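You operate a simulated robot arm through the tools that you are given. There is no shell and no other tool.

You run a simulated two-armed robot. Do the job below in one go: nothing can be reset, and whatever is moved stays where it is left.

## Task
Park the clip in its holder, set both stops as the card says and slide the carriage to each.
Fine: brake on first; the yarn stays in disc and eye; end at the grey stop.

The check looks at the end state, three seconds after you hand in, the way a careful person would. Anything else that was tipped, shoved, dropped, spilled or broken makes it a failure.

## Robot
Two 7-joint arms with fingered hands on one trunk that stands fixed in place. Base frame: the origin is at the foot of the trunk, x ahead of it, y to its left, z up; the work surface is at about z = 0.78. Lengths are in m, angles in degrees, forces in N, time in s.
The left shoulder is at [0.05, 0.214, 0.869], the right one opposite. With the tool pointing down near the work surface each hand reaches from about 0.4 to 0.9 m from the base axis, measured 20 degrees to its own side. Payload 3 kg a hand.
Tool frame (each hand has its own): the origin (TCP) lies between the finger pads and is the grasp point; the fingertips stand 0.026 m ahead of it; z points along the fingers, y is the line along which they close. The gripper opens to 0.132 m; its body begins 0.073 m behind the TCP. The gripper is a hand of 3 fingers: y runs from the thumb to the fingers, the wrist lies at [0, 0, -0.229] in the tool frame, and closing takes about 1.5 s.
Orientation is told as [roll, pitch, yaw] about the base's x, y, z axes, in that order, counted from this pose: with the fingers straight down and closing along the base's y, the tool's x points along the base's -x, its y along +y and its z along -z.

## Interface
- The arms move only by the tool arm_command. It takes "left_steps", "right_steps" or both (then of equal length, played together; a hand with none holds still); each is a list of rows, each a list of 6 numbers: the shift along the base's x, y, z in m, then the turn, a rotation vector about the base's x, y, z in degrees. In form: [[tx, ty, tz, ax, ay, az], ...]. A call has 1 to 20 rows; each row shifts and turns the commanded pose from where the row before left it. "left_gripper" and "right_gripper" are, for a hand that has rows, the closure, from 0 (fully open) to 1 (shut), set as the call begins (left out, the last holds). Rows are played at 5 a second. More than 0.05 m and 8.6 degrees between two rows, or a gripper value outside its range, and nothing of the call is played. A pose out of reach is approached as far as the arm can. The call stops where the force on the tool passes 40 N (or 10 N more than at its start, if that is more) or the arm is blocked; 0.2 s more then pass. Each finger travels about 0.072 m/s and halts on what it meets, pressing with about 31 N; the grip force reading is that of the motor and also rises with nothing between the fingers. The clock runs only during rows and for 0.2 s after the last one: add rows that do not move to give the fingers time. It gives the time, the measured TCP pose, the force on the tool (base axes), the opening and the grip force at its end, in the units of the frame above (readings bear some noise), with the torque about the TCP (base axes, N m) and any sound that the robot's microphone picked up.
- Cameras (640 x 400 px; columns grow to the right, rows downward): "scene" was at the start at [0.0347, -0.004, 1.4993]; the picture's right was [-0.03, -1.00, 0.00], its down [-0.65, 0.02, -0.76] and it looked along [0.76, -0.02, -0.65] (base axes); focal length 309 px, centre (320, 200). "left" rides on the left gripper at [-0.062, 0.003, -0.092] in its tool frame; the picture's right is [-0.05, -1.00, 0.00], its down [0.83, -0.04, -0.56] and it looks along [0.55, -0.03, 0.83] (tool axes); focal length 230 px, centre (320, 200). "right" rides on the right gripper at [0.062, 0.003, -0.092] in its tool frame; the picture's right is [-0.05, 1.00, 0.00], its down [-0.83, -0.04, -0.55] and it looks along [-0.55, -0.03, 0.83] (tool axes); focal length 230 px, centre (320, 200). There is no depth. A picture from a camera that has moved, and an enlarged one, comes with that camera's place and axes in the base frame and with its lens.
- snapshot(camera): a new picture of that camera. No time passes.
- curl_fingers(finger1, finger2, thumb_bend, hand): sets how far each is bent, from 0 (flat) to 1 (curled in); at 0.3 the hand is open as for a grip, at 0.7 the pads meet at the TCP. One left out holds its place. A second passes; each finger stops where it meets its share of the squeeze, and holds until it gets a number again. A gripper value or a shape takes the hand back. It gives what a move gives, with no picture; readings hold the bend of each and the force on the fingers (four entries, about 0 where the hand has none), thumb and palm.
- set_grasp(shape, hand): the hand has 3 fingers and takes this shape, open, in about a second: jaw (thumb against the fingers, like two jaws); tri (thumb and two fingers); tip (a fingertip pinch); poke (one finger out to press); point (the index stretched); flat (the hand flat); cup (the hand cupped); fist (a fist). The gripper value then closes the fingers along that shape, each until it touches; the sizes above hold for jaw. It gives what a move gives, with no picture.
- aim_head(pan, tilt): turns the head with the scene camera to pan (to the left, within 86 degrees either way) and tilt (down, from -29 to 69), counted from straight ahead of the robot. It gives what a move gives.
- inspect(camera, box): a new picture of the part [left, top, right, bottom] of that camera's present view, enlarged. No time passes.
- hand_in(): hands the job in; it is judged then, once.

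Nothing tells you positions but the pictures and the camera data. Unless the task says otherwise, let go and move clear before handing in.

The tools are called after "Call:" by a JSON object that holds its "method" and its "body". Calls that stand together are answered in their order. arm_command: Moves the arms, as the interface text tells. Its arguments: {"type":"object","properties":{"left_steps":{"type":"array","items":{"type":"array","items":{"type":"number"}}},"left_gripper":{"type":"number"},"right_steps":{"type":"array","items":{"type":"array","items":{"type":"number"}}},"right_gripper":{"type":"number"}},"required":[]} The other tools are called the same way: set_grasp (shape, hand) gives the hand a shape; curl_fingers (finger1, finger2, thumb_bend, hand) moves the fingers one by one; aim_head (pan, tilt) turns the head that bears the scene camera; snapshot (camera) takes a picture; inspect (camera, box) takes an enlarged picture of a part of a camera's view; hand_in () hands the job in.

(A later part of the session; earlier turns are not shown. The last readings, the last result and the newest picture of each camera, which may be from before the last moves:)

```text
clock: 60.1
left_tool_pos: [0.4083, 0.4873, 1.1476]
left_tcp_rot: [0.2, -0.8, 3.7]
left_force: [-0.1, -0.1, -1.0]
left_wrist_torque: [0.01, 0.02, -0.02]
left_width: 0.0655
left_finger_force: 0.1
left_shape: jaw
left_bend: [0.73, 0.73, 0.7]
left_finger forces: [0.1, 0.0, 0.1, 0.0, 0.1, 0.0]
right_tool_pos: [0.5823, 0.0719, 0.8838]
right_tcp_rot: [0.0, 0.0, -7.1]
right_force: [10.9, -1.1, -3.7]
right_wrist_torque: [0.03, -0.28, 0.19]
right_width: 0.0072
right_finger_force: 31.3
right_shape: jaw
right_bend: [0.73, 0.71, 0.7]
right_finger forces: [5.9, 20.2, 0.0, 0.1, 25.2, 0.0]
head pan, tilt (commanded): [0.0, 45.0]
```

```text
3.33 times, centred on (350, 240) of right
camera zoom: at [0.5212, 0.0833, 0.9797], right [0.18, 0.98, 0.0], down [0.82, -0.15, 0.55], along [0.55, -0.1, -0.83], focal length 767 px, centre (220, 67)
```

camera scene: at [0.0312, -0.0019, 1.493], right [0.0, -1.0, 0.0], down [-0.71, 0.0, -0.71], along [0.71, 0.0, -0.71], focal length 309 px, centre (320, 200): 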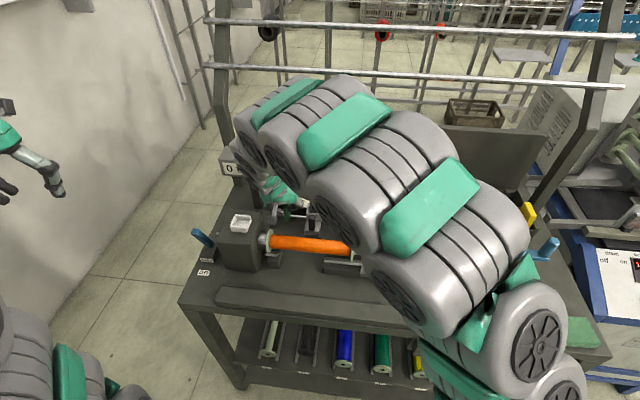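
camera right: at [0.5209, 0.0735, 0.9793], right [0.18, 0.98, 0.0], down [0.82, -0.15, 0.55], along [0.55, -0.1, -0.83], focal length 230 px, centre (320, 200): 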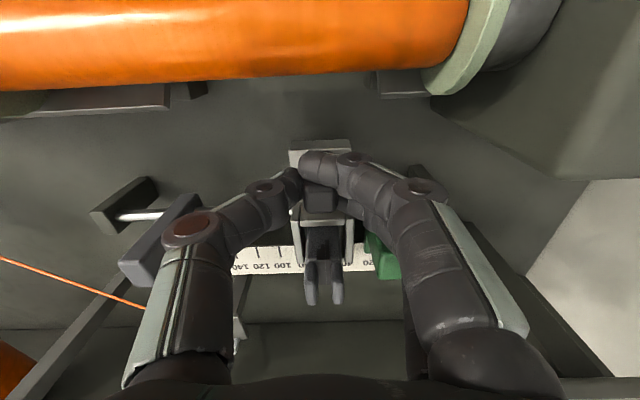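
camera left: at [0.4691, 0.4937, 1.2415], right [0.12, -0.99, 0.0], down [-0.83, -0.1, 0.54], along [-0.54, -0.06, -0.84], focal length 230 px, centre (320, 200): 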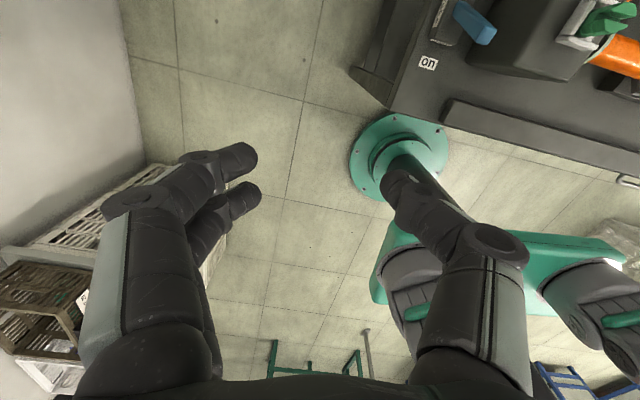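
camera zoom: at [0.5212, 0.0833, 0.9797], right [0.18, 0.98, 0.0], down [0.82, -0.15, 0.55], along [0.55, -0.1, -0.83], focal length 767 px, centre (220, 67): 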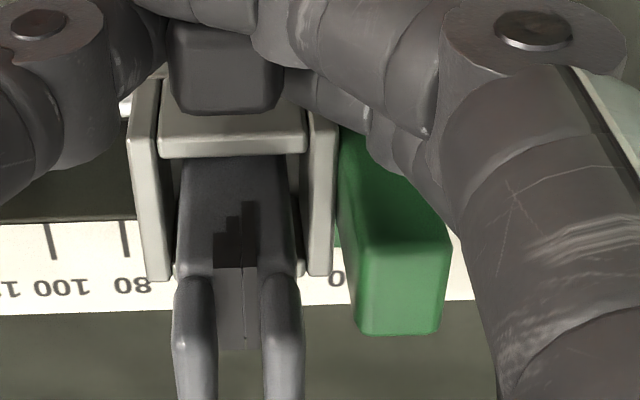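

I see the frame practically against the green stop but no clear force yet. I'll take half-millimetre steps and watch for a jump in y force.

Call:
{"method": "arm_command", "body": {"right_steps": [[0.0004, 0.0005, 0, 0, 0, 0], [0, 0, 0, 0, 0, 0]]}}

Call:
{"method": "arm_command", "body": {"right_steps": [[0.0004, 0.0005, 0, 0, 0, 0], [0, 0, 0, 0, 0, 0]]}}

Call:
{"method": "inspect", "body": {"camera": "right", "box": [280, 180, 420, 300]}}

```text
clock: 60.7
left_tool_pos: [0.409, 0.4874, 1.1483]
left_tcp_rot: [0.1, -0.8, 3.7]
left_force: [-0.4, 0.9, 0.1]
left_wrist_torque: [-0.03, -0.02, -0.02]
left_width: 0.0655
left_finger_force: 0.0
left_shape: jaw
left_bend: [0.73, 0.73, 0.7]
left_finger forces: [0.0, 0.1, 0.0, 0.0, 0.0, 0.0]
right_tool_pos: [0.5819, 0.0716, 0.8853]
right_tcp_rot: [-0.1, 0.0, -7.1]
right_force: [8.9, -2.0, -4.8]
right_wrist_torque: [0.04, -0.25, 0.26]
right_width: 0.0072
right_finger_force: 31.2
right_shape: jaw
right_bend: [0.73, 0.71, 0.7]
right_finger forces: [6.6, 20.1, 0.0, 0.0, 25.4, 0.0]
head pan, tilt (commanded): [0.0, 45.0]
```

```text
clock: 61.3
left_tool_pos: [0.4081, 0.4864, 1.1481]
left_tcp_rot: [0.0, -0.8, 3.7]
left_force: [-0.2, 1.0, -0.4]
left_wrist_torque: [0.05, 0.0, -0.04]
left_width: 0.0657
left_finger_force: 0.0
left_shape: jaw
left_bend: [0.73, 0.73, 0.7]
left_finger forces: [0.1, 0.0, 0.0, 0.0, 0.0, 0.0]
right_tool_pos: [0.5813, 0.0731, 0.8865]
right_tcp_rot: [0.0, 0.0, -7.1]
right_force: [4.3, -1.7, -2.0]
right_wrist_torque: [0.1, -0.18, 0.24]
right_width: 0.0073
right_finger_force: 30.7
right_shape: jaw
right_bend: [0.73, 0.71, 0.7]
right_finger forces: [8.6, 20.3, 0.0, 0.0, 25.5, 0.0]
head pan, tilt (commanded): [0.0, 45.0]
```

```text
3.33 times, centred on (350, 240) of right
camera zoom: at [0.5216, 0.0843, 0.9795], right [0.18, 0.98, 0.0], down [0.82, -0.15, 0.55], along [0.55, -0.1, -0.83], focal length 767 px, centre (220, 67)
```

zoom: 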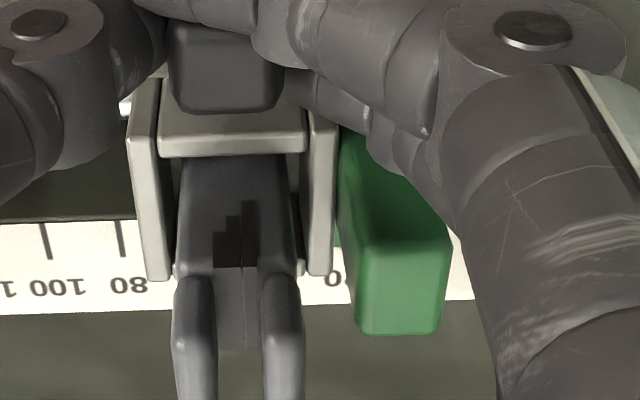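

I notice the last millimetre pushed the green stop along (its friction is very low), so the touch must be judged by eye. I'll draw the carriage back about 28 mm so I can re-read and readjust the green stop and still have room for the grey one.

Call:
{"method": "arm_command", "body": {"right_steps": [[-0.0005, -0.004, 0, 0, 0, 0], [-0.0009, -0.007, 0, 0, 0, 0], [-0.0009, -0.007, 0, 0, 0, 0], [-0.0009, -0.007, 0, 0, 0, 0], [-0.0004, -0.003, 0, 0, 0, 0], [0, 0, 0, 0, 0, 0]]}}

Call:
{"method": "arm_command", "body": {"right_steps": [[0, 0, 0, 0, 0, 0], [0, 0, 0, 0, 0, 0], [0, 0, 0, 0, 0, 0], [0, 0, 0, 0, 0, 0]], "right_gripper": 0.6}}

Call:
{"method": "inspect", "body": {"camera": "right", "box": [200, 100, 440, 280]}}

```text
clock: 62.7
left_tool_pos: [0.4087, 0.4874, 1.1482]
left_tcp_rot: [0.2, -0.8, 3.7]
left_force: [0.9, -0.2, 0.0]
left_wrist_torque: [0.03, 0.03, -0.01]
left_width: 0.0658
left_finger_force: 0.0
left_shape: jaw
left_bend: [0.73, 0.73, 0.7]
left_finger forces: [0.0, 0.0, 0.0, 0.0, 0.0, 0.0]
right_tool_pos: [0.5787, 0.0448, 0.8861]
right_tcp_rot: [0.0, -0.1, -7.2]
right_force: [-1.0, 0.0, -0.3]
right_wrist_torque: [0.05, -0.1, 0.23]
right_width: 0.007
right_finger_force: 31.3
right_shape: jaw
right_bend: [0.73, 0.71, 0.7]
right_finger forces: [10.9, 20.2, 0.0, 0.0, 25.7, 0.0]
head pan, tilt (commanded): [0.0, 45.0]
```

```text
clock: 63.7
left_tool_pos: [0.4078, 0.4871, 1.1499]
left_tcp_rot: [0.1, -0.8, 3.7]
left_force: [-0.3, -0.1, -0.5]
left_wrist_torque: [-0.01, 0.03, 0.01]
left_width: 0.0656
left_finger_force: 0.0
left_shape: jaw
left_bend: [0.73, 0.73, 0.7]
left_finger forces: [0.0, 0.1, 0.1, 0.1, 0.1, 0.0]
right_tool_pos: [0.5779, 0.0452, 0.886]
right_tcp_rot: [-0.1, 0.0, -7.2]
right_force: [0.1, 0.3, 0.4]
right_wrist_torque: [0.0, 0.04, 0.0]
right_width: 0.0522
right_finger_force: 0.2
right_shape: jaw
right_bend: [0.73, 0.73, 0.7]
right_finger forces: [0.0, 0.1, 0.0, 0.0, 0.0, 0.0]
head pan, tilt (commanded): [0.0, 45.0]
```

```text
2.22 times, centred on (320, 190) of right
camera zoom: at [0.5183, 0.0562, 0.9796], right [0.18, 0.98, 0.0], down [0.82, -0.15, 0.56], along [0.55, -0.1, -0.83], focal length 511 px, centre (320, 222)
```

zoom: 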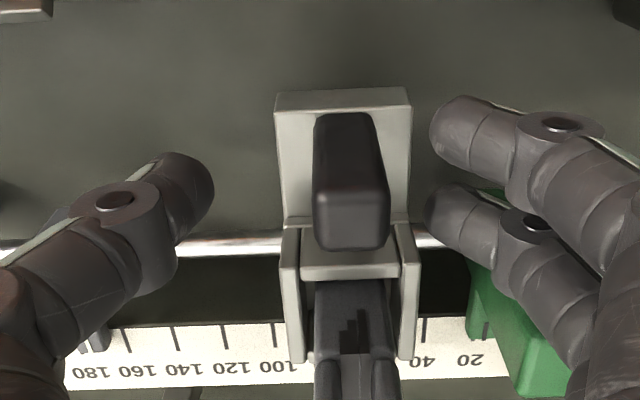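

I see the carriage between the stops with the hand released. I'll lift the hand clear and read both pointers from this angle.

Call:
{"method": "arm_command", "body": {"right_steps": [[0, 0, 0.02, 0, 0, 0], [0, 0, 0.03, 0, 0, 0], [-0.01, 0, 0.04, 0, 0, 0], [-0.02, 0, 0.03, 0, 0, 0], [-0.02, 0, 0, 0, 0, 0]], "right_gripper": 0}}

Call:
{"method": "snapshot", "body": {"camera": "right"}}

Call:
{"method": "inspect", "body": {"camera": "right", "box": [330, 150, 410, 220]}}

Call:
{"method": "inspect", "body": {"camera": "scene", "box": [280, 192, 310, 216]}}

```text
clock: 64.9
left_tool_pos: [0.4089, 0.4888, 1.1486]
left_tcp_rot: [0.1, -0.7, 3.7]
left_force: [0.6, 0.4, -0.1]
left_wrist_torque: [0.02, 0.01, 0.0]
left_width: 0.0658
left_finger_force: 0.2
left_shape: jaw
left_bend: [0.73, 0.73, 0.7]
left_finger forces: [0.0, 0.1, 0.0, 0.0, 0.1, 0.0]
right_tool_pos: [0.529, 0.0447, 1.0048]
right_tcp_rot: [0.0, 0.1, -7.1]
right_force: [-0.5, 0.1, -0.3]
right_wrist_torque: [-0.01, 0.02, 0.03]
right_width: 0.1319
right_finger_force: 0.0
right_shape: jaw
right_bend: [0.3, 0.3, 0.3]
right_finger forces: [0.2, 0.0, 0.0, 0.0, 0.1, 0.0]
head pan, tilt (commanded): [0.0, 45.0]
```

```text
taken
camera right: at [0.4675, 0.0559, 1.0991], right [0.18, 0.98, 0.0], down [0.82, -0.15, 0.55], along [0.55, -0.1, -0.83], focal length 230 px, centre (320, 200)
```

right: 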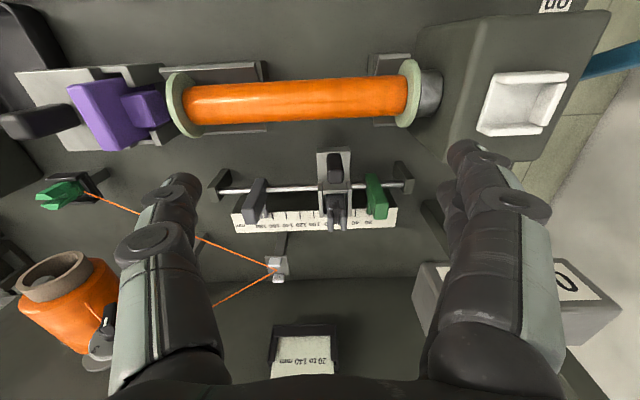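

```text
5.71 times, centred on (370, 185) of right
camera zoom: at [0.4675, 0.0559, 1.0991], right [0.18, 0.98, 0.0], down [0.82, -0.15, 0.55], along [0.55, -0.1, -0.83], focal length 1315 px, centre (34, 286)
```

zoom: 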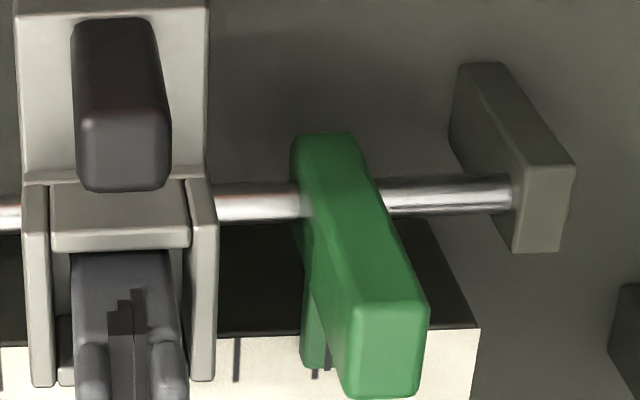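

```text
16.00 times, centred on (295, 204) of scene
camera zoom: at [0.0315, -0.0019, 1.493], right [0.0, -1.0, 0.0], down [-0.71, 0.0, -0.71], along [0.71, 0.0, -0.71], focal length 4939 px, centre (720, 136)
```

zoom: 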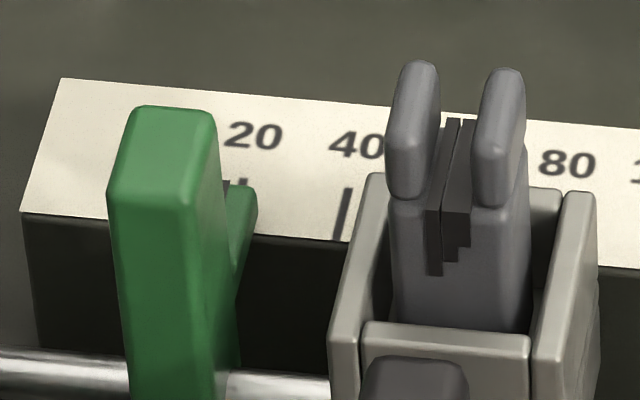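

I see the index line and the 20 tick near each other. I'll zoom in fully on them from the right camera.

Call:
{"method": "inspect", "body": {"camera": "right", "box": [356, 198, 386, 222]}}

Call:
{"method": "inspect", "body": {"camera": "right", "box": [235, 195, 275, 235]}}

```text
16.00 times, centred on (371, 210) of right
camera zoom: at [0.4675, 0.0559, 1.0991], right [0.18, 0.98, 0.0], down [0.82, -0.15, 0.55], along [0.55, -0.1, -0.83], focal length 3681 px, centre (-496, 40)
```

zoom: 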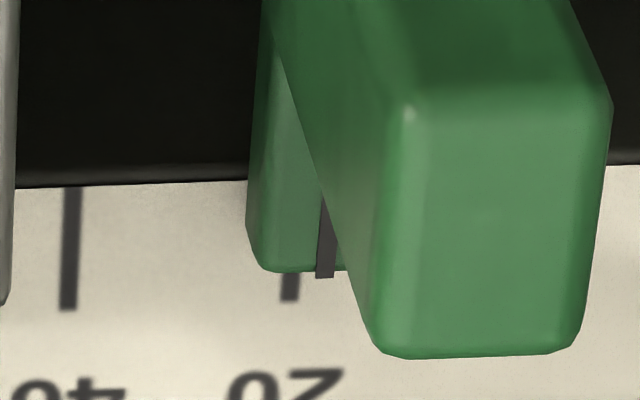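

```text
10.00 times, centred on (255, 215) of right
camera zoom: at [0.4675, 0.0559, 1.0991], right [0.18, 0.98, 0.0], down [0.82, -0.15, 0.55], along [0.55, -0.1, -0.83], focal length 2301 px, centre (970, 50)
```

zoom: 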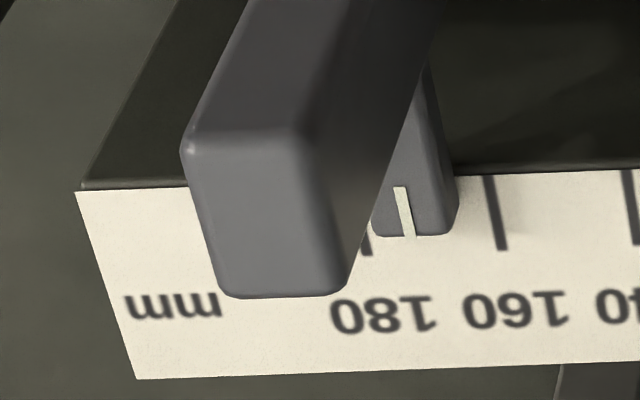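

I can now read both pointers clearly; the green one shows a little under 20, but parallax matters because the pointer floats above the ruler. I'll put the camera directly in line over the green pointer to remove the parallax.

Call:
{"method": "arm_command", "body": {"right_steps": [[0.03, 0.0125, 0, 0, 0, 0], [0.03, 0.0125, 0, 0, 0, 0], [0.03, 0.0125, 0, 0, 0, 0], [0, 0, 0, 0, 0, 0]]}}

Call:
{"method": "snapshot", "body": {"camera": "right"}}

Call:
{"method": "inspect", "body": {"camera": "right", "box": [300, 120, 345, 160]}}

```text
clock: 65.9
left_tool_pos: [0.4082, 0.4876, 1.1487]
left_tcp_rot: [0.1, -0.9, 3.7]
left_force: [-0.1, -0.4, 0.6]
left_wrist_torque: [-0.01, -0.02, 0.0]
left_width: 0.0656
left_finger_force: 0.1
left_shape: jaw
left_bend: [0.73, 0.73, 0.7]
left_finger forces: [0.0, 0.0, 0.0, 0.0, 0.1, 0.1]
right_tool_pos: [0.6188, 0.0823, 1.0052]
right_tcp_rot: [0.1, 0.0, -7.1]
right_force: [-0.3, 0.6, -0.3]
right_wrist_torque: [0.0, -0.01, -0.02]
right_width: 0.132
right_finger_force: 0.1
right_shape: jaw
right_bend: [0.3, 0.3, 0.3]
right_finger forces: [0.1, 0.0, 0.1, 0.1, 0.1, 0.1]
head pan, tilt (commanded): [0.0, 45.0]
```

```text
taken
camera right: at [0.5585, 0.0937, 1.0988], right [0.18, 0.98, 0.0], down [0.82, -0.15, 0.56], along [0.55, -0.1, -0.83], focal length 230 px, centre (320, 200)
```

right: 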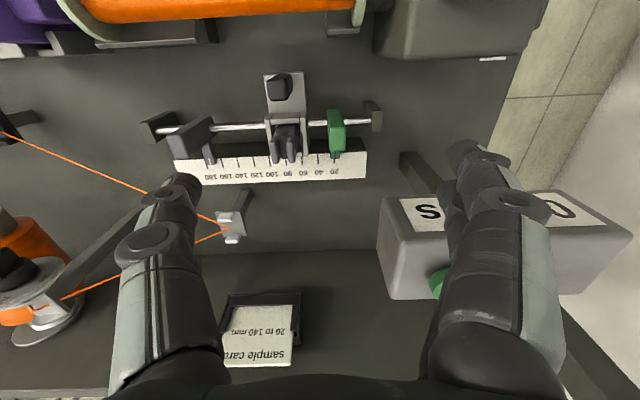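

```text
10.00 times, centred on (322, 140) of right
camera zoom: at [0.5585, 0.0937, 1.0988], right [0.18, 0.98, 0.0], down [0.82, -0.15, 0.56], along [0.55, -0.1, -0.83], focal length 2301 px, centre (295, 800)
```

zoom: 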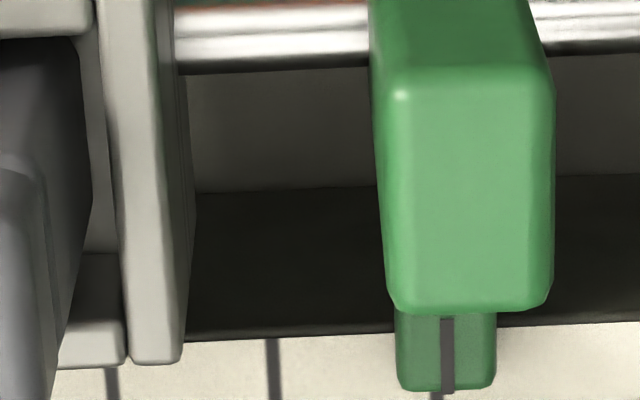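

I can read the green index directly now: about 19.1 mm, so it needs roughly +0.9 mm later. Next I'll move the camera over the grey stop to read it the same way.

Call:
{"method": "arm_command", "body": {"right_steps": [[-0.005, -0.038, 0, 0, 0, 0], [-0.005, -0.038, 0, 0, 0, 0], [-0.005, -0.038, 0, 0, 0, 0], [-0.005, -0.037, 0, 0, 0, 0], [0, 0, 0, 0, 0, 0]], "right_gripper": 0.3}}

Call:
{"method": "snapshot", "body": {"camera": "right"}}

Call:
{"method": "inspect", "body": {"camera": "right", "box": [290, 110, 350, 160]}}

Call:
{"method": "inspect", "body": {"camera": "scene", "box": [260, 170, 380, 260]}}

```text
clock: 67.1
left_tool_pos: [0.409, 0.4877, 1.1488]
left_tcp_rot: [0.1, -0.7, 3.7]
left_force: [0.4, -0.5, 0.3]
left_wrist_torque: [0.04, 0.0, 0.0]
left_width: 0.0655
left_finger_force: 0.1
left_shape: jaw
left_bend: [0.73, 0.73, 0.7]
left_finger forces: [0.0, 0.0, 0.0, 0.1, 0.0, 0.1]
right_tool_pos: [0.5996, -0.0677, 1.0064]
right_tcp_rot: [0.1, -0.1, -7.0]
right_force: [-0.3, 0.7, 1.2]
right_wrist_torque: [0.02, 0.0, -0.01]
right_width: 0.093
right_finger_force: 0.0
right_shape: jaw
right_bend: [0.67, 0.67, 0.64]
right_finger forces: [0.0, 0.0, 0.1, 0.1, 0.1, 0.0]
head pan, tilt (commanded): [0.0, 45.0]
```

```text
taken
camera right: at [0.5384, -0.0566, 1.0993], right [0.18, 0.98, 0.0], down [0.82, -0.15, 0.56], along [0.55, -0.1, -0.83], focal length 230 px, centre (320, 200)
```

right: 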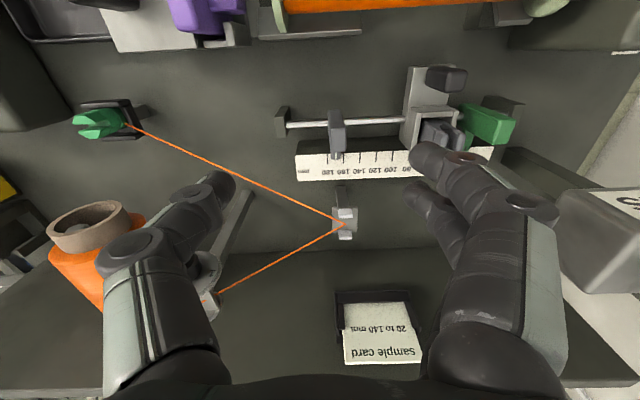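

```text
8.00 times, centred on (320, 135) of right
camera zoom: at [0.5384, -0.0566, 1.0993], right [0.18, 0.98, 0.0], down [0.82, -0.15, 0.56], along [0.55, -0.1, -0.83], focal length 1841 px, centre (320, 720)
```

zoom: 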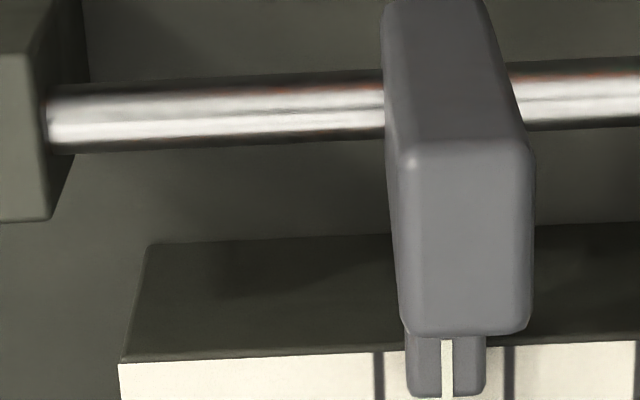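

```text
4.44 times, centred on (320, 215) of scene
camera zoom: at [0.0315, -0.0019, 1.493], right [0.0, -1.0, 0.0], down [-0.71, 0.0, -0.71], along [0.71, 0.0, -0.71], focal length 1372 px, centre (320, 133)
```

zoom: 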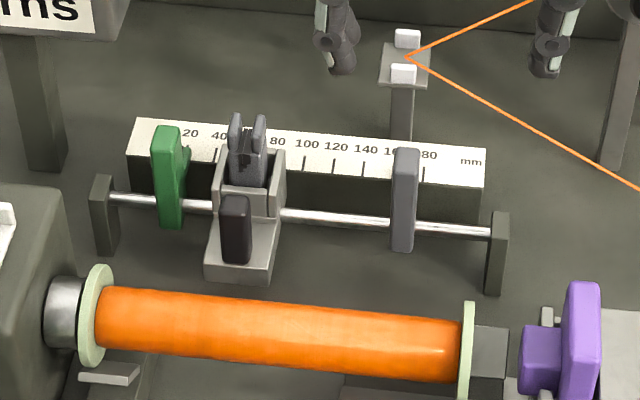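

I read the grey index at 170.0 mm, so it must move 30 mm toward +y; its top is at about (0.611, −0.053). I'll back off, pitch the hand as before and line up with the grey stop.

Call:
{"method": "arm_command", "body": {"right_steps": [[-0.015, 0.007, -0.004, 0, 0, 0], [-0.015, 0.007, -0.004, -0.77, -6.2, 0], [-0.0146, 0.0076, -0.004, -0.77, -6.2, 0], [0, 0, -0.003, -0.77, -6.2, 0], [0, 0, -0.003, -0.77, -6.2, 0], [0.009, -0.001, -0.02, 0, 0, 0], [0.009, -0.001, -0.02, 0, 0, 0], [0, 0, 0, 0, 0, 0]], "right_gripper": 0.5}}

Call:
{"method": "snapshot", "body": {"camera": "right"}}

Call:
{"method": "inspect", "body": {"camera": "right", "box": [230, 90, 410, 230]}}

```text
clock: 68.9
left_tool_pos: [0.4086, 0.487, 1.1476]
left_tcp_rot: [0.1, -0.9, 3.7]
left_force: [0.3, 0.4, -0.4]
left_wrist_torque: [0.01, -0.02, -0.03]
left_width: 0.0656
left_finger_force: 0.1
left_shape: jaw
left_bend: [0.73, 0.73, 0.7]
left_finger forces: [0.0, 0.0, 0.0, 0.0, 0.1, 0.0]
right_tool_pos: [0.5729, -0.0485, 0.9477]
right_tcp_rot: [0.0, -25.0, -7.2]
right_force: [0.5, 0.1, 0.5]
right_wrist_torque: [0.02, 0.03, 0.0]
right_width: 0.0665
right_finger_force: 0.1
right_shape: jaw
right_bend: [0.73, 0.73, 0.7]
right_finger forces: [0.0, 0.0, 0.1, 0.0, 0.0, 0.0]
head pan, tilt (commanded): [0.0, 45.0]
```

```text
taken
camera right: at [0.4786, -0.0337, 1.0071], right [0.17, 0.99, 0.02], down [0.51, -0.11, 0.85], along [0.84, -0.13, -0.52], focal length 230 px, centre (320, 200)
```

right: 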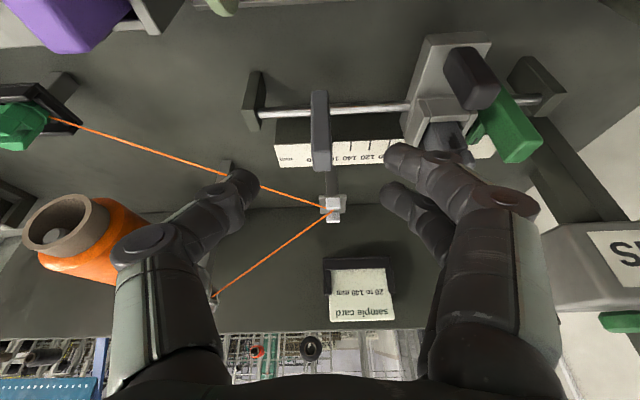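

```text
2.86 times, centred on (320, 160) of right
camera zoom: at [0.4786, -0.0337, 1.0071], right [0.17, 0.99, 0.02], down [0.51, -0.11, 0.85], along [0.84, -0.13, -0.52], focal length 657 px, centre (320, 314)
```

zoom: 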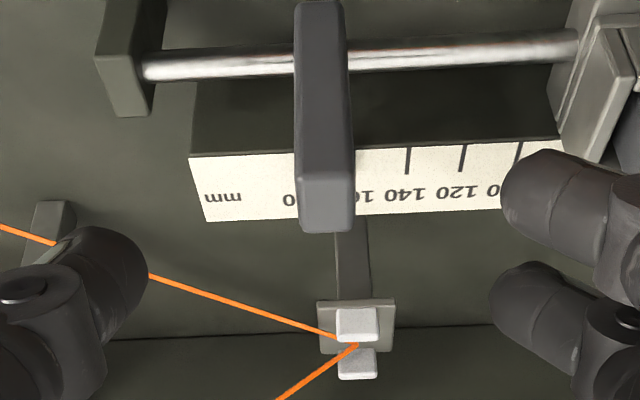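

I see the grey block centred, and the yarn is well beyond the thumb. I'll advance so the block comes between the fingertips.

Call:
{"method": "arm_command", "body": {"right_steps": [[0.007, -0.0008, -0.015, 0, 0, 0], [0.007, -0.0008, -0.015, 0, 0, 0], [0.007, -0.0008, -0.015, 0, 0, 0], [0.007, -0.0008, -0.0135, 0, 0, 0], [0, 0, 0, 0, 0, 0]]}}

Call:
{"method": "snapshot", "body": {"camera": "right"}}

Call:
{"method": "inspect", "body": {"camera": "scene", "box": [270, 150, 390, 260]}}

```text
clock: 70.1
left_tool_pos: [0.4092, 0.4879, 1.1482]
left_tcp_rot: [0.1, -0.8, 3.7]
left_force: [0.5, -0.1, -0.5]
left_wrist_torque: [-0.01, -0.01, 0.01]
left_width: 0.0657
left_finger_force: 0.0
left_shape: jaw
left_bend: [0.73, 0.73, 0.7]
left_finger forces: [0.0, 0.0, 0.0, 0.1, 0.0, 0.0]
right_tool_pos: [0.601, -0.0508, 0.889]
right_tcp_rot: [0.0, -25.0, -7.1]
right_force: [-0.3, 0.1, 0.1]
right_wrist_torque: [-0.01, -0.02, -0.03]
right_width: 0.0668
right_finger_force: 0.1
right_shape: jaw
right_bend: [0.73, 0.73, 0.7]
right_finger forces: [0.0, 0.0, 0.1, 0.1, 0.0, 0.0]
head pan, tilt (commanded): [0.0, 45.0]
```

```text
taken
camera right: at [0.5067, -0.0368, 0.9485], right [0.17, 0.99, 0.02], down [0.51, -0.11, 0.85], along [0.84, -0.13, -0.52], focal length 230 px, centre (320, 200)
```

right: 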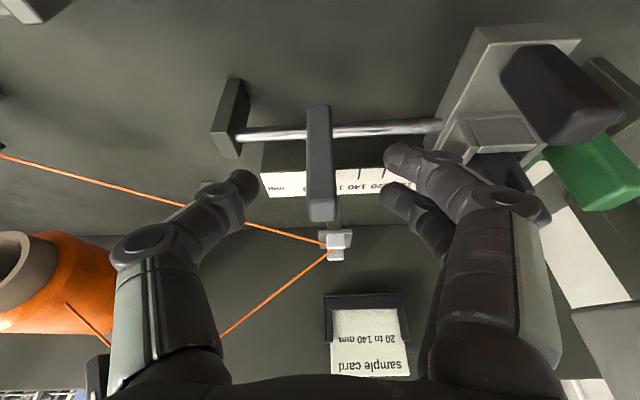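

```text
3.64 times, centred on (330, 205) of scene
camera zoom: at [0.0315, -0.0019, 1.493], right [0.0, -1.0, 0.0], down [-0.71, 0.0, -0.71], along [0.71, 0.0, -0.71], focal length 1122 px, centre (284, 182)
```

zoom: 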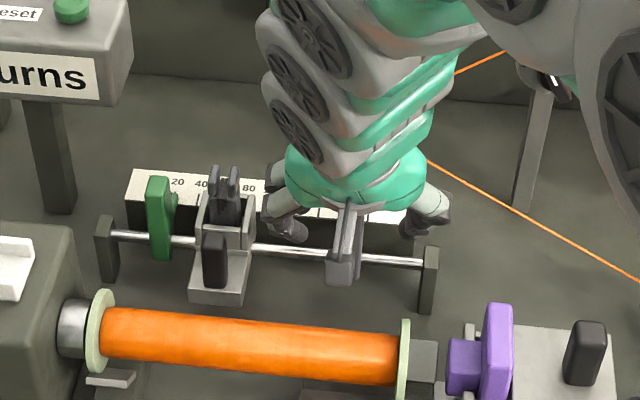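

I see the grey block between thumb and fingers, with the carriage still well to the side. I'll close on it.

Call:
{"method": "arm_command", "body": {"right_steps": [[0, 0, 0, 0, 0, 0], [0, 0, 0, 0, 0, 0], [0, 0, 0, 0, 0, 0], [0, 0, 0, 0, 0, 0], [0, 0, 0, 0, 0, 0]], "right_gripper": 1}}

Call:
{"method": "snapshot", "body": {"camera": "right"}}

```text
clock: 71.3
left_tool_pos: [0.4092, 0.4875, 1.1491]
left_tcp_rot: [0.1, -0.8, 3.7]
left_force: [0.3, -0.8, -0.5]
left_wrist_torque: [0.0, 0.01, 0.01]
left_width: 0.0656
left_finger_force: 0.0
left_shape: jaw
left_bend: [0.73, 0.73, 0.7]
left_finger forces: [0.1, 0.1, 0.1, 0.0, 0.0, 0.0]
right_tool_pos: [0.6003, -0.0509, 0.8887]
right_tcp_rot: [0.0, -24.9, -7.0]
right_force: [-3.5, 0.0, -4.2]
right_wrist_torque: [0.04, 0.13, 0.11]
right_width: 0.0097
right_finger_force: 30.9
right_shape: jaw
right_bend: [0.72, 0.72, 0.7]
right_finger forces: [12.6, 13.8, 0.0, 0.0, 27.5, 0.1]
head pan, tilt (commanded): [0.0, 45.0]
```

```text
taken
camera right: at [0.5064, -0.0368, 0.9484], right [0.17, 0.99, 0.02], down [0.51, -0.11, 0.85], along [0.84, -0.13, -0.52], focal length 230 px, centre (320, 200)
```

right: 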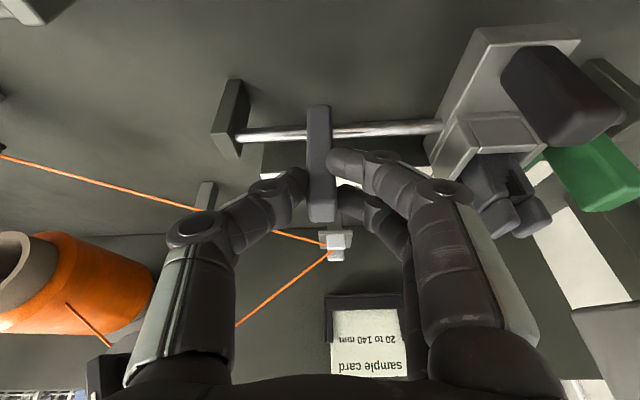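

I see a balanced grip on the grey stop. I'll slide it about 27 mm toward +y first, then check before the last few millimetres.

Call:
{"method": "arm_command", "body": {"right_steps": [[0.0006, 0.0045, 0, 0, 0, 0], [0.0006, 0.0045, 0, 0, 0, 0], [0.0006, 0.0045, 0, 0, 0, 0], [0.0006, 0.0045, 0, 0, 0, 0], [0.0006, 0.0045, 0, 0, 0, 0], [0.0006, 0.0045, 0, 0, 0, 0], [0, 0, 0, 0, 0, 0]]}}

Call:
{"method": "snapshot", "body": {"camera": "right"}}

Call:
{"method": "inspect", "body": {"camera": "scene", "box": [270, 150, 390, 260]}}

```text
clock: 72.9
left_tool_pos: [0.4087, 0.488, 1.1478]
left_tcp_rot: [0.1, -0.9, 3.7]
left_force: [-0.8, -0.2, -0.4]
left_wrist_torque: [-0.01, 0.05, 0.0]
left_width: 0.0656
left_finger_force: 0.0
left_shape: jaw
left_bend: [0.73, 0.73, 0.7]
left_finger forces: [0.0, 0.0, 0.0, 0.1, 0.0, 0.0]
right_tool_pos: [0.6035, -0.0245, 0.8883]
right_tcp_rot: [0.1, -25.0, -7.1]
right_force: [-15.7, 3.7, -4.4]
right_wrist_torque: [0.03, 0.32, 0.14]
right_width: 0.0098
right_finger_force: 30.8
right_shape: jaw
right_bend: [0.72, 0.72, 0.7]
right_finger forces: [18.4, 15.2, 0.0, 0.0, 30.2, 0.0]
head pan, tilt (commanded): [0.0, 45.0]
```

```text
taken
camera right: at [0.5103, -0.0091, 0.9483], right [0.17, 0.99, 0.02], down [0.51, -0.11, 0.85], along [0.84, -0.13, -0.52], focal length 230 px, centre (320, 200)
```

right: 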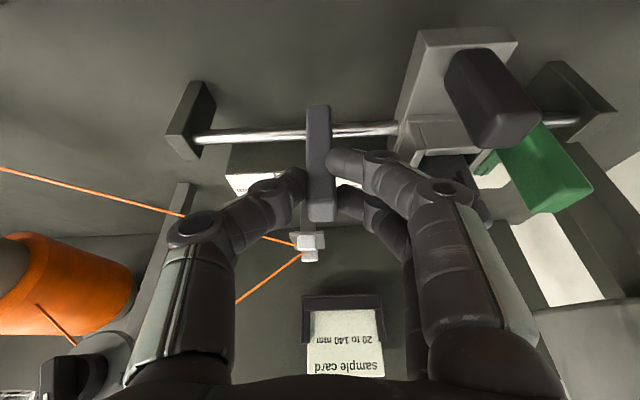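

```text
3.64 times, centred on (330, 205) of scene
camera zoom: at [0.0313, -0.0019, 1.493], right [0.0, -1.0, 0.0], down [-0.71, 0.0, -0.71], along [0.71, 0.0, -0.71], focal length 1122 px, centre (284, 182)
```

zoom: 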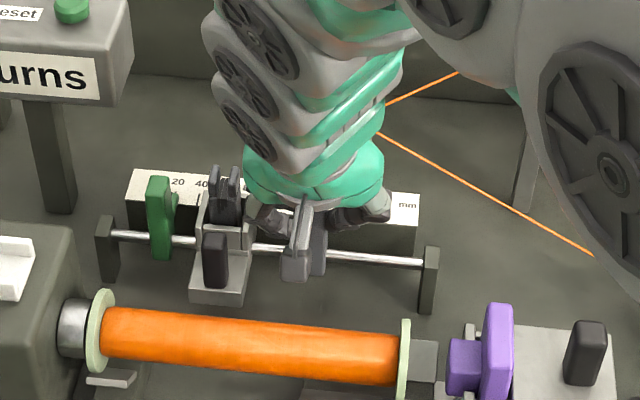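

I see the grey stop following the hand. I'll relieve the x load and do the last 2.8 mm.

Call:
{"method": "arm_command", "body": {"right_steps": [[-0.001, 0.001, 0, 0, 0, 0], [0, 0.001, 0, 0, 0, 0], [0, 0.0008, 0, 0, 0, 0], [0, 0, 0, 0, 0, 0]]}}

Call:
{"method": "arm_command", "body": {"right_steps": [[0, 0, 0, 0, 0, 0], [0, 0, 0, 0, 0, 0], [0, 0, 0, 0, 0, 0], [0, 0, 0, 0, 0, 0]], "right_gripper": 0.6}}

Call:
{"method": "snapshot", "body": {"camera": "right"}}

```text
clock: 73.9
left_tool_pos: [0.4086, 0.488, 1.1481]
left_tcp_rot: [0.1, -0.8, 3.7]
left_force: [0.1, 0.2, 0.2]
left_wrist_torque: [0.02, 0.0, 0.02]
left_width: 0.0655
left_finger_force: 0.1
left_shape: jaw
left_bend: [0.73, 0.73, 0.7]
left_finger forces: [0.0, 0.1, 0.0, 0.1, 0.0, 0.1]
right_tool_pos: [0.603, -0.022, 0.8892]
right_tcp_rot: [0.0, -25.1, -7.0]
right_force: [1.7, 0.2, -10.9]
right_wrist_torque: [0.01, 0.11, 0.17]
right_width: 0.0093
right_finger_force: 30.9
right_shape: jaw
right_bend: [0.72, 0.71, 0.7]
right_finger forces: [12.8, 14.1, 0.0, 0.0, 26.6, 0.0]
head pan, tilt (commanded): [0.0, 45.0]
```

```text
clock: 74.9
left_tool_pos: [0.4091, 0.4875, 1.1484]
left_tcp_rot: [0.1, -0.8, 3.7]
left_force: [-0.3, 0.0, 0.7]
left_wrist_torque: [-0.02, 0.03, 0.0]
left_width: 0.0656
left_finger_force: 0.0
left_shape: jaw
left_bend: [0.73, 0.73, 0.7]
left_finger forces: [0.1, 0.0, 0.0, 0.0, 0.1, 0.1]
right_tool_pos: [0.6035, -0.0218, 0.8887]
right_tcp_rot: [-0.1, -25.0, -7.1]
right_force: [-0.3, 0.0, 0.1]
right_wrist_torque: [0.02, -0.01, -0.01]
right_width: 0.052
right_finger_force: 0.0
right_shape: jaw
right_bend: [0.73, 0.73, 0.7]
right_finger forces: [0.0, 0.1, 0.0, 0.0, 0.0, 0.0]
head pan, tilt (commanded): [0.0, 45.0]
```

```text
taken
camera right: at [0.5096, -0.0069, 0.9487], right [0.17, 0.99, 0.02], down [0.51, -0.11, 0.85], along [0.84, -0.13, -0.52], focal length 230 px, centre (320, 200)
```

right: 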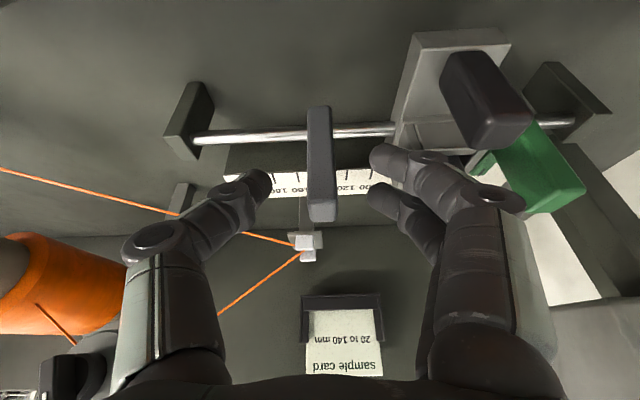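

I see the grey stop released. I'll back the hand off the way it came and then read the grey index from directly above.

Call:
{"method": "arm_command", "body": {"right_steps": [[-0.007, 0.0008, 0.015, 0, 0, 0], [-0.007, 0.0008, 0.015, 0, 0, 0], [-0.007, 0.0008, 0.015, 0, 0, 0], [-0.007, 0.0008, 0.0135, 0, 0, 0], [0, -0.005, 0.02, 0.77, 6.2, 0], [0.005, -0.005, 0.02, 0.77, 6.2, 0], [0.01, -0.005, 0.018, 0.77, 6.2, 0], [0.01, -0.008, 0, 0.77, 6.2, 0], [0, 0, 0, 0, 0, 0]], "right_gripper": 0.3}}

Call:
{"method": "snapshot", "body": {"camera": "right"}}

Call:
{"method": "inspect", "body": {"camera": "right", "box": [290, 110, 350, 160]}}

```text
clock: 76.9
left_tool_pos: [0.4094, 0.4877, 1.1479]
left_tcp_rot: [0.2, -0.8, 3.7]
left_force: [-0.1, 0.0, 0.2]
left_wrist_torque: [-0.03, 0.01, 0.01]
left_width: 0.0657
left_finger_force: 0.1
left_shape: jaw
left_bend: [0.73, 0.73, 0.7]
left_finger forces: [0.0, 0.1, 0.0, 0.0, 0.0, 0.0]
right_tool_pos: [0.6, -0.0416, 1.0058]
right_tcp_rot: [0.0, 0.1, -7.0]
right_force: [0.9, -0.2, -0.3]
right_wrist_torque: [0.02, -0.01, 0.01]
right_width: 0.0926
right_finger_force: 0.0
right_shape: jaw
right_bend: [0.68, 0.68, 0.64]
right_finger forces: [0.0, 0.0, 0.1, 0.0, 0.0, 0.0]
head pan, tilt (commanded): [0.0, 45.0]
```

```text
taken
camera right: at [0.5392, -0.0309, 1.1001], right [0.18, 0.98, 0.0], down [0.82, -0.15, 0.55], along [0.55, -0.1, -0.83], focal length 230 px, centre (320, 200)
```

right: 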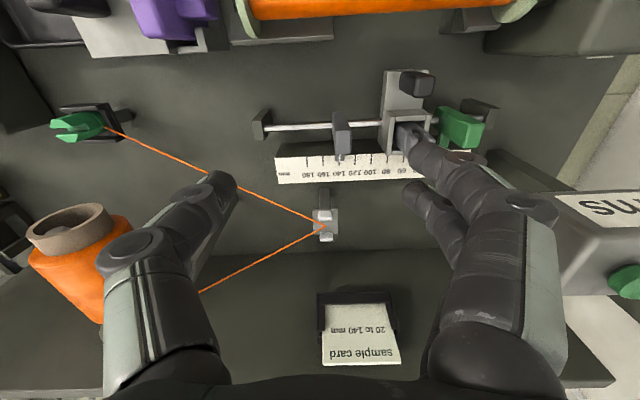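

```text
8.00 times, centred on (320, 135) of right
camera zoom: at [0.5392, -0.0309, 1.1001], right [0.18, 0.98, 0.0], down [0.82, -0.15, 0.55], along [0.55, -0.1, -0.83], focal length 1841 px, centre (320, 720)
```

zoom: 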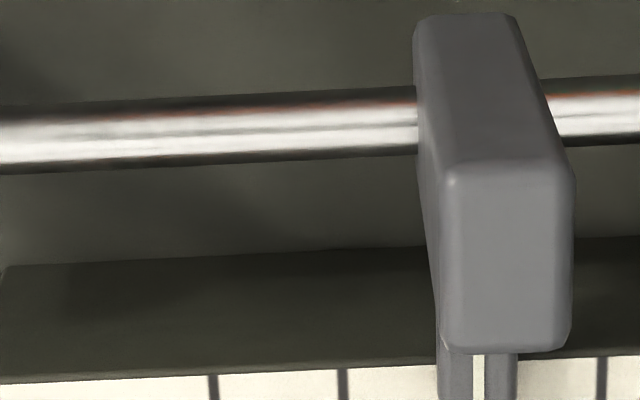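

I see the grey index practically on a tick hidden beneath it. I'll zoom slightly lower to see the labels and the index end.

Call:
{"method": "inspect", "body": {"camera": "right", "box": [305, 135, 375, 180]}}

Call:
{"method": "inspect", "body": {"camera": "scene", "box": [260, 170, 380, 260]}}

```text
8.89 times, centred on (340, 158) of right
camera zoom: at [0.5392, -0.0309, 1.1001], right [0.18, 0.98, 0.0], down [0.82, -0.15, 0.55], along [0.55, -0.1, -0.83], focal length 2045 px, centre (142, 578)
```

zoom: 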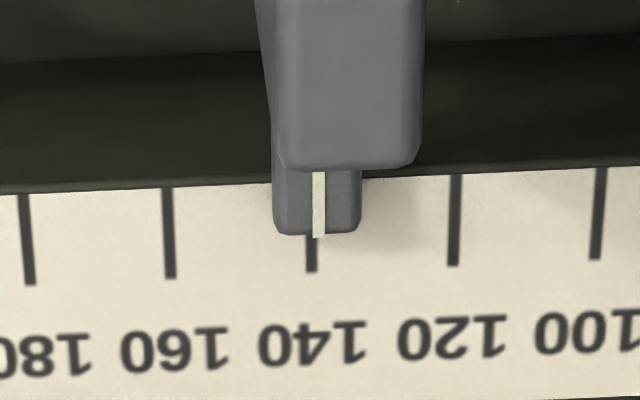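

```text
4.44 times, centred on (320, 215) of scene
camera zoom: at [0.0315, -0.0019, 1.493], right [0.0, -1.0, 0.0], down [-0.71, 0.0, -0.71], along [0.71, 0.0, -0.71], focal length 1372 px, centre (320, 133)
```

zoom: 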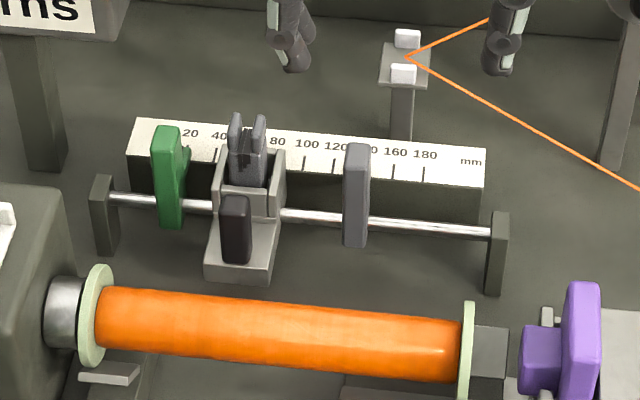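

I read the grey index at about 139.5 mm and the green at about 19.2 mm (pointer height ≈ 9 mm allowed for). To re-trim the green I need room beside it, so I'll close the hand and push the carriage about 20 mm toward −y by its handle; first I go above the far side of the handle.

Call:
{"method": "arm_command", "body": {"right_steps": [[-0.004, 0.035, 0, 0, 0, 0], [-0.005, 0.035, 0, 0, 0, 0], [-0.005, 0.035, -0.01, 0, 0, 0], [-0.004, 0.026, -0.02, 0, 0, 0], [0, 0, -0.025, 0, 0, 0], [0, 0, 0, 0, 0, 0]], "right_gripper": 1}}

Call:
{"method": "snapshot", "body": {"camera": "right"}}

Call:
{"method": "inspect", "body": {"camera": "scene", "box": [260, 170, 360, 250]}}

```text
clock: 78.3
left_tool_pos: [0.4074, 0.4861, 1.1484]
left_tcp_rot: [0.1, -0.8, 3.7]
left_force: [-0.4, 0.0, -0.6]
left_wrist_torque: [0.0, -0.06, 0.01]
left_width: 0.0657
left_finger_force: 0.1
left_shape: jaw
left_bend: [0.73, 0.73, 0.7]
left_finger forces: [0.0, 0.0, 0.0, 0.0, 0.1, 0.0]
right_tool_pos: [0.5819, 0.09, 0.9501]
right_tcp_rot: [0.0, 0.1, -7.0]
right_force: [0.9, -0.2, 0.7]
right_wrist_torque: [0.0, 0.01, 0.0]
right_width: 0.0001
right_finger_force: 31.0
right_shape: jaw
right_bend: [0.67, 0.67, 0.74]
right_finger forces: [0.1, 0.1, 0.1, 0.1, 0.0, 0.1]
head pan, tilt (commanded): [0.0, 45.0]
```

```text
taken
camera right: at [0.5209, 0.101, 1.0435], right [0.18, 0.98, 0.0], down [0.82, -0.15, 0.56], along [0.55, -0.1, -0.83], focal length 230 px, centre (320, 200)
```

right: 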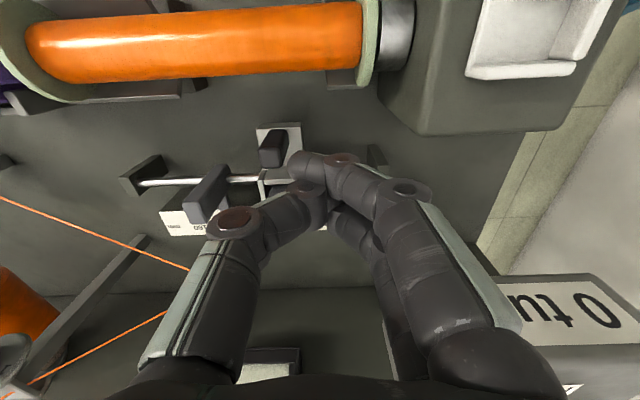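

```text
5.00 times, centred on (310, 210) of scene
camera zoom: at [0.0315, -0.0019, 1.493], right [0.0, -1.0, 0.0], down [-0.71, 0.0, -0.71], along [0.71, 0.0, -0.71], focal length 1543 px, centre (370, 150)
```

zoom: 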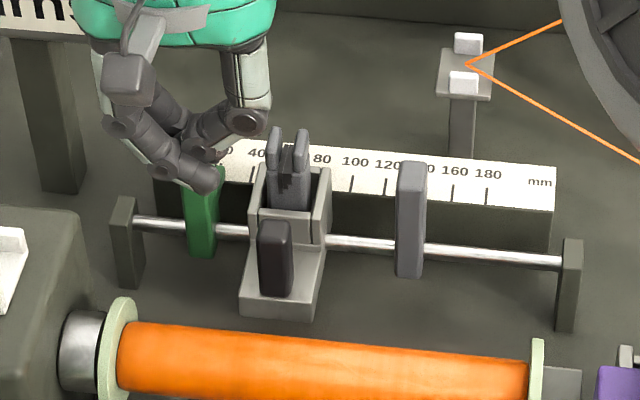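

I see the closed fingertips above and to the left of the handle, clear of the green stop. I'll lower them beside the handle.

Call:
{"method": "arm_command", "body": {"right_steps": [[0.001, 0, -0.02, 0, 0, 0], [0.001, 0, -0.02, 0, 0, 0], [0.001, 0, -0.015, 0, 0, 0], [0, 0, -0.01, 0, 0, 0], [0, 0, 0, 0, 0, 0]]}}

Call:
{"method": "snapshot", "body": {"camera": "right"}}

Call:
{"method": "inspect", "body": {"camera": "scene", "box": [260, 170, 360, 250]}}

```text
clock: 79.5
left_tool_pos: [0.4081, 0.487, 1.1476]
left_tcp_rot: [0.1, -0.8, 3.7]
left_force: [-0.3, -0.3, -0.1]
left_wrist_torque: [0.0, -0.01, -0.02]
left_width: 0.0656
left_finger_force: 0.0
left_shape: jaw
left_bend: [0.73, 0.73, 0.7]
left_finger forces: [0.1, 0.0, 0.0, 0.0, 0.0, 0.0]
right_tool_pos: [0.5844, 0.0899, 0.8846]
right_tcp_rot: [0.1, -0.1, -7.0]
right_force: [-0.7, -0.1, -0.5]
right_wrist_torque: [0.0, -0.01, -0.01]
right_width: 0.0001
right_finger_force: 30.7
right_shape: jaw
right_bend: [0.67, 0.67, 0.74]
right_finger forces: [0.0, 0.0, 0.0, 0.0, 0.1, 0.0]
head pan, tilt (commanded): [0.0, 45.0]
```

```text
taken
camera right: at [0.524, 0.1004, 0.9793], right [0.18, 0.98, 0.0], down [0.82, -0.15, 0.56], along [0.55, -0.1, -0.83], focal length 230 px, centre (320, 200)
```

right: 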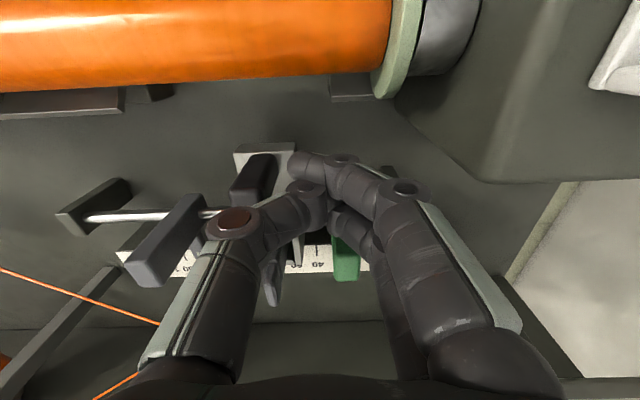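

```text
5.00 times, centred on (310, 210) of scene
camera zoom: at [0.0315, -0.0019, 1.493], right [0.0, -1.0, 0.0], down [-0.71, 0.0, -0.71], along [0.71, 0.0, -0.71], focal length 1543 px, centre (370, 150)
```

zoom: 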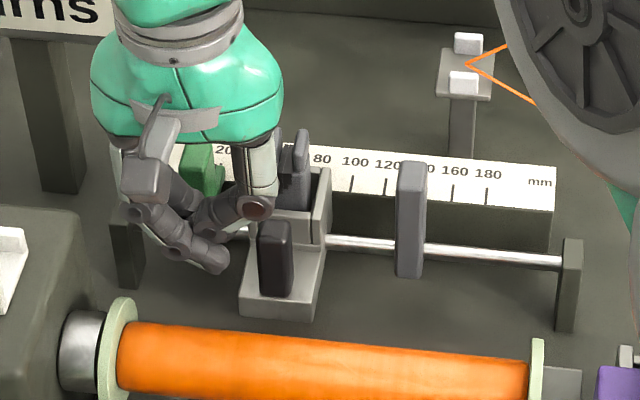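

I see the fingertips level with the handle's top, about 12–15 mm to its left. I'll push toward −y in small steps.

Call:
{"method": "arm_command", "body": {"right_steps": [[-0.0005, -0.004, 0, 0, 0, 0], [-0.0005, -0.004, 0, 0, 0, 0], [-0.0005, -0.004, 0, 0, 0, 0], [-0.0005, -0.004, 0, 0, 0, 0], [-0.0005, -0.004, 0, 0, 0, 0], [-0.0005, -0.004, 0, 0, 0, 0]]}}

Call:
{"method": "inspect", "body": {"camera": "scene", "box": [260, 170, 360, 250]}}

Call:
{"method": "snapshot", "body": {"camera": "right"}}

```text
clock: 80.9
left_tool_pos: [0.4091, 0.4875, 1.1477]
left_tcp_rot: [0.1, -0.8, 3.7]
left_force: [-0.2, -0.4, 0.3]
left_wrist_torque: [0.0, -0.02, 0.01]
left_width: 0.0656
left_finger_force: 0.1
left_shape: jaw
left_bend: [0.73, 0.73, 0.7]
left_finger forces: [0.1, 0.0, 0.0, 0.0, 0.1, 0.0]
right_tool_pos: [0.5801, 0.0653, 0.8865]
right_tcp_rot: [0.0, 0.0, -7.2]
right_force: [1.3, 0.6, 0.6]
right_wrist_torque: [0.02, -0.04, 0.04]
right_width: 0.0
right_finger_force: 30.8
right_shape: jaw
right_bend: [0.67, 0.67, 0.74]
right_finger forces: [0.0, 0.0, 0.0, 0.1, 0.0, 0.0]
head pan, tilt (commanded): [0.0, 45.0]
```

```text
5.00 times, centred on (310, 210) of scene
camera zoom: at [0.0315, -0.0019, 1.493], right [0.0, -1.0, 0.0], down [-0.71, 0.0, -0.71], along [0.71, 0.0, -0.71], focal length 1543 px, centre (370, 150)
```

zoom: 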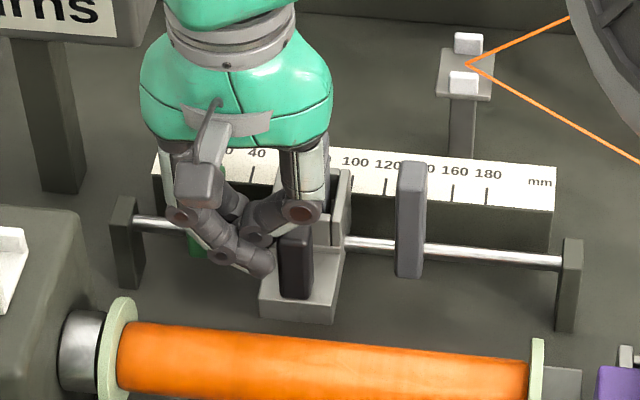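

```text
taken
camera right: at [0.5208, 0.0761, 0.9796], right [0.18, 0.98, 0.0], down [0.82, -0.15, 0.55], along [0.55, -0.1, -0.83], focal length 230 px, centre (320, 200)
```

right: 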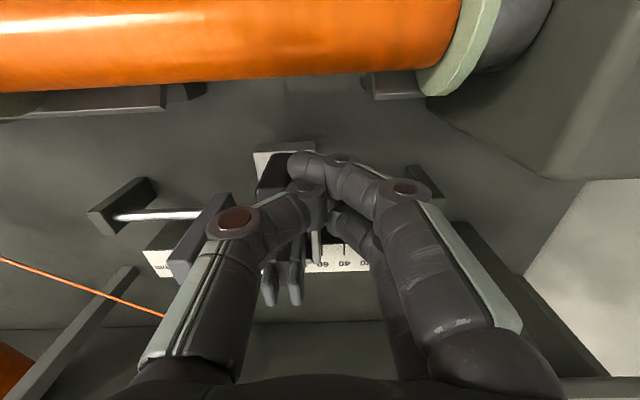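

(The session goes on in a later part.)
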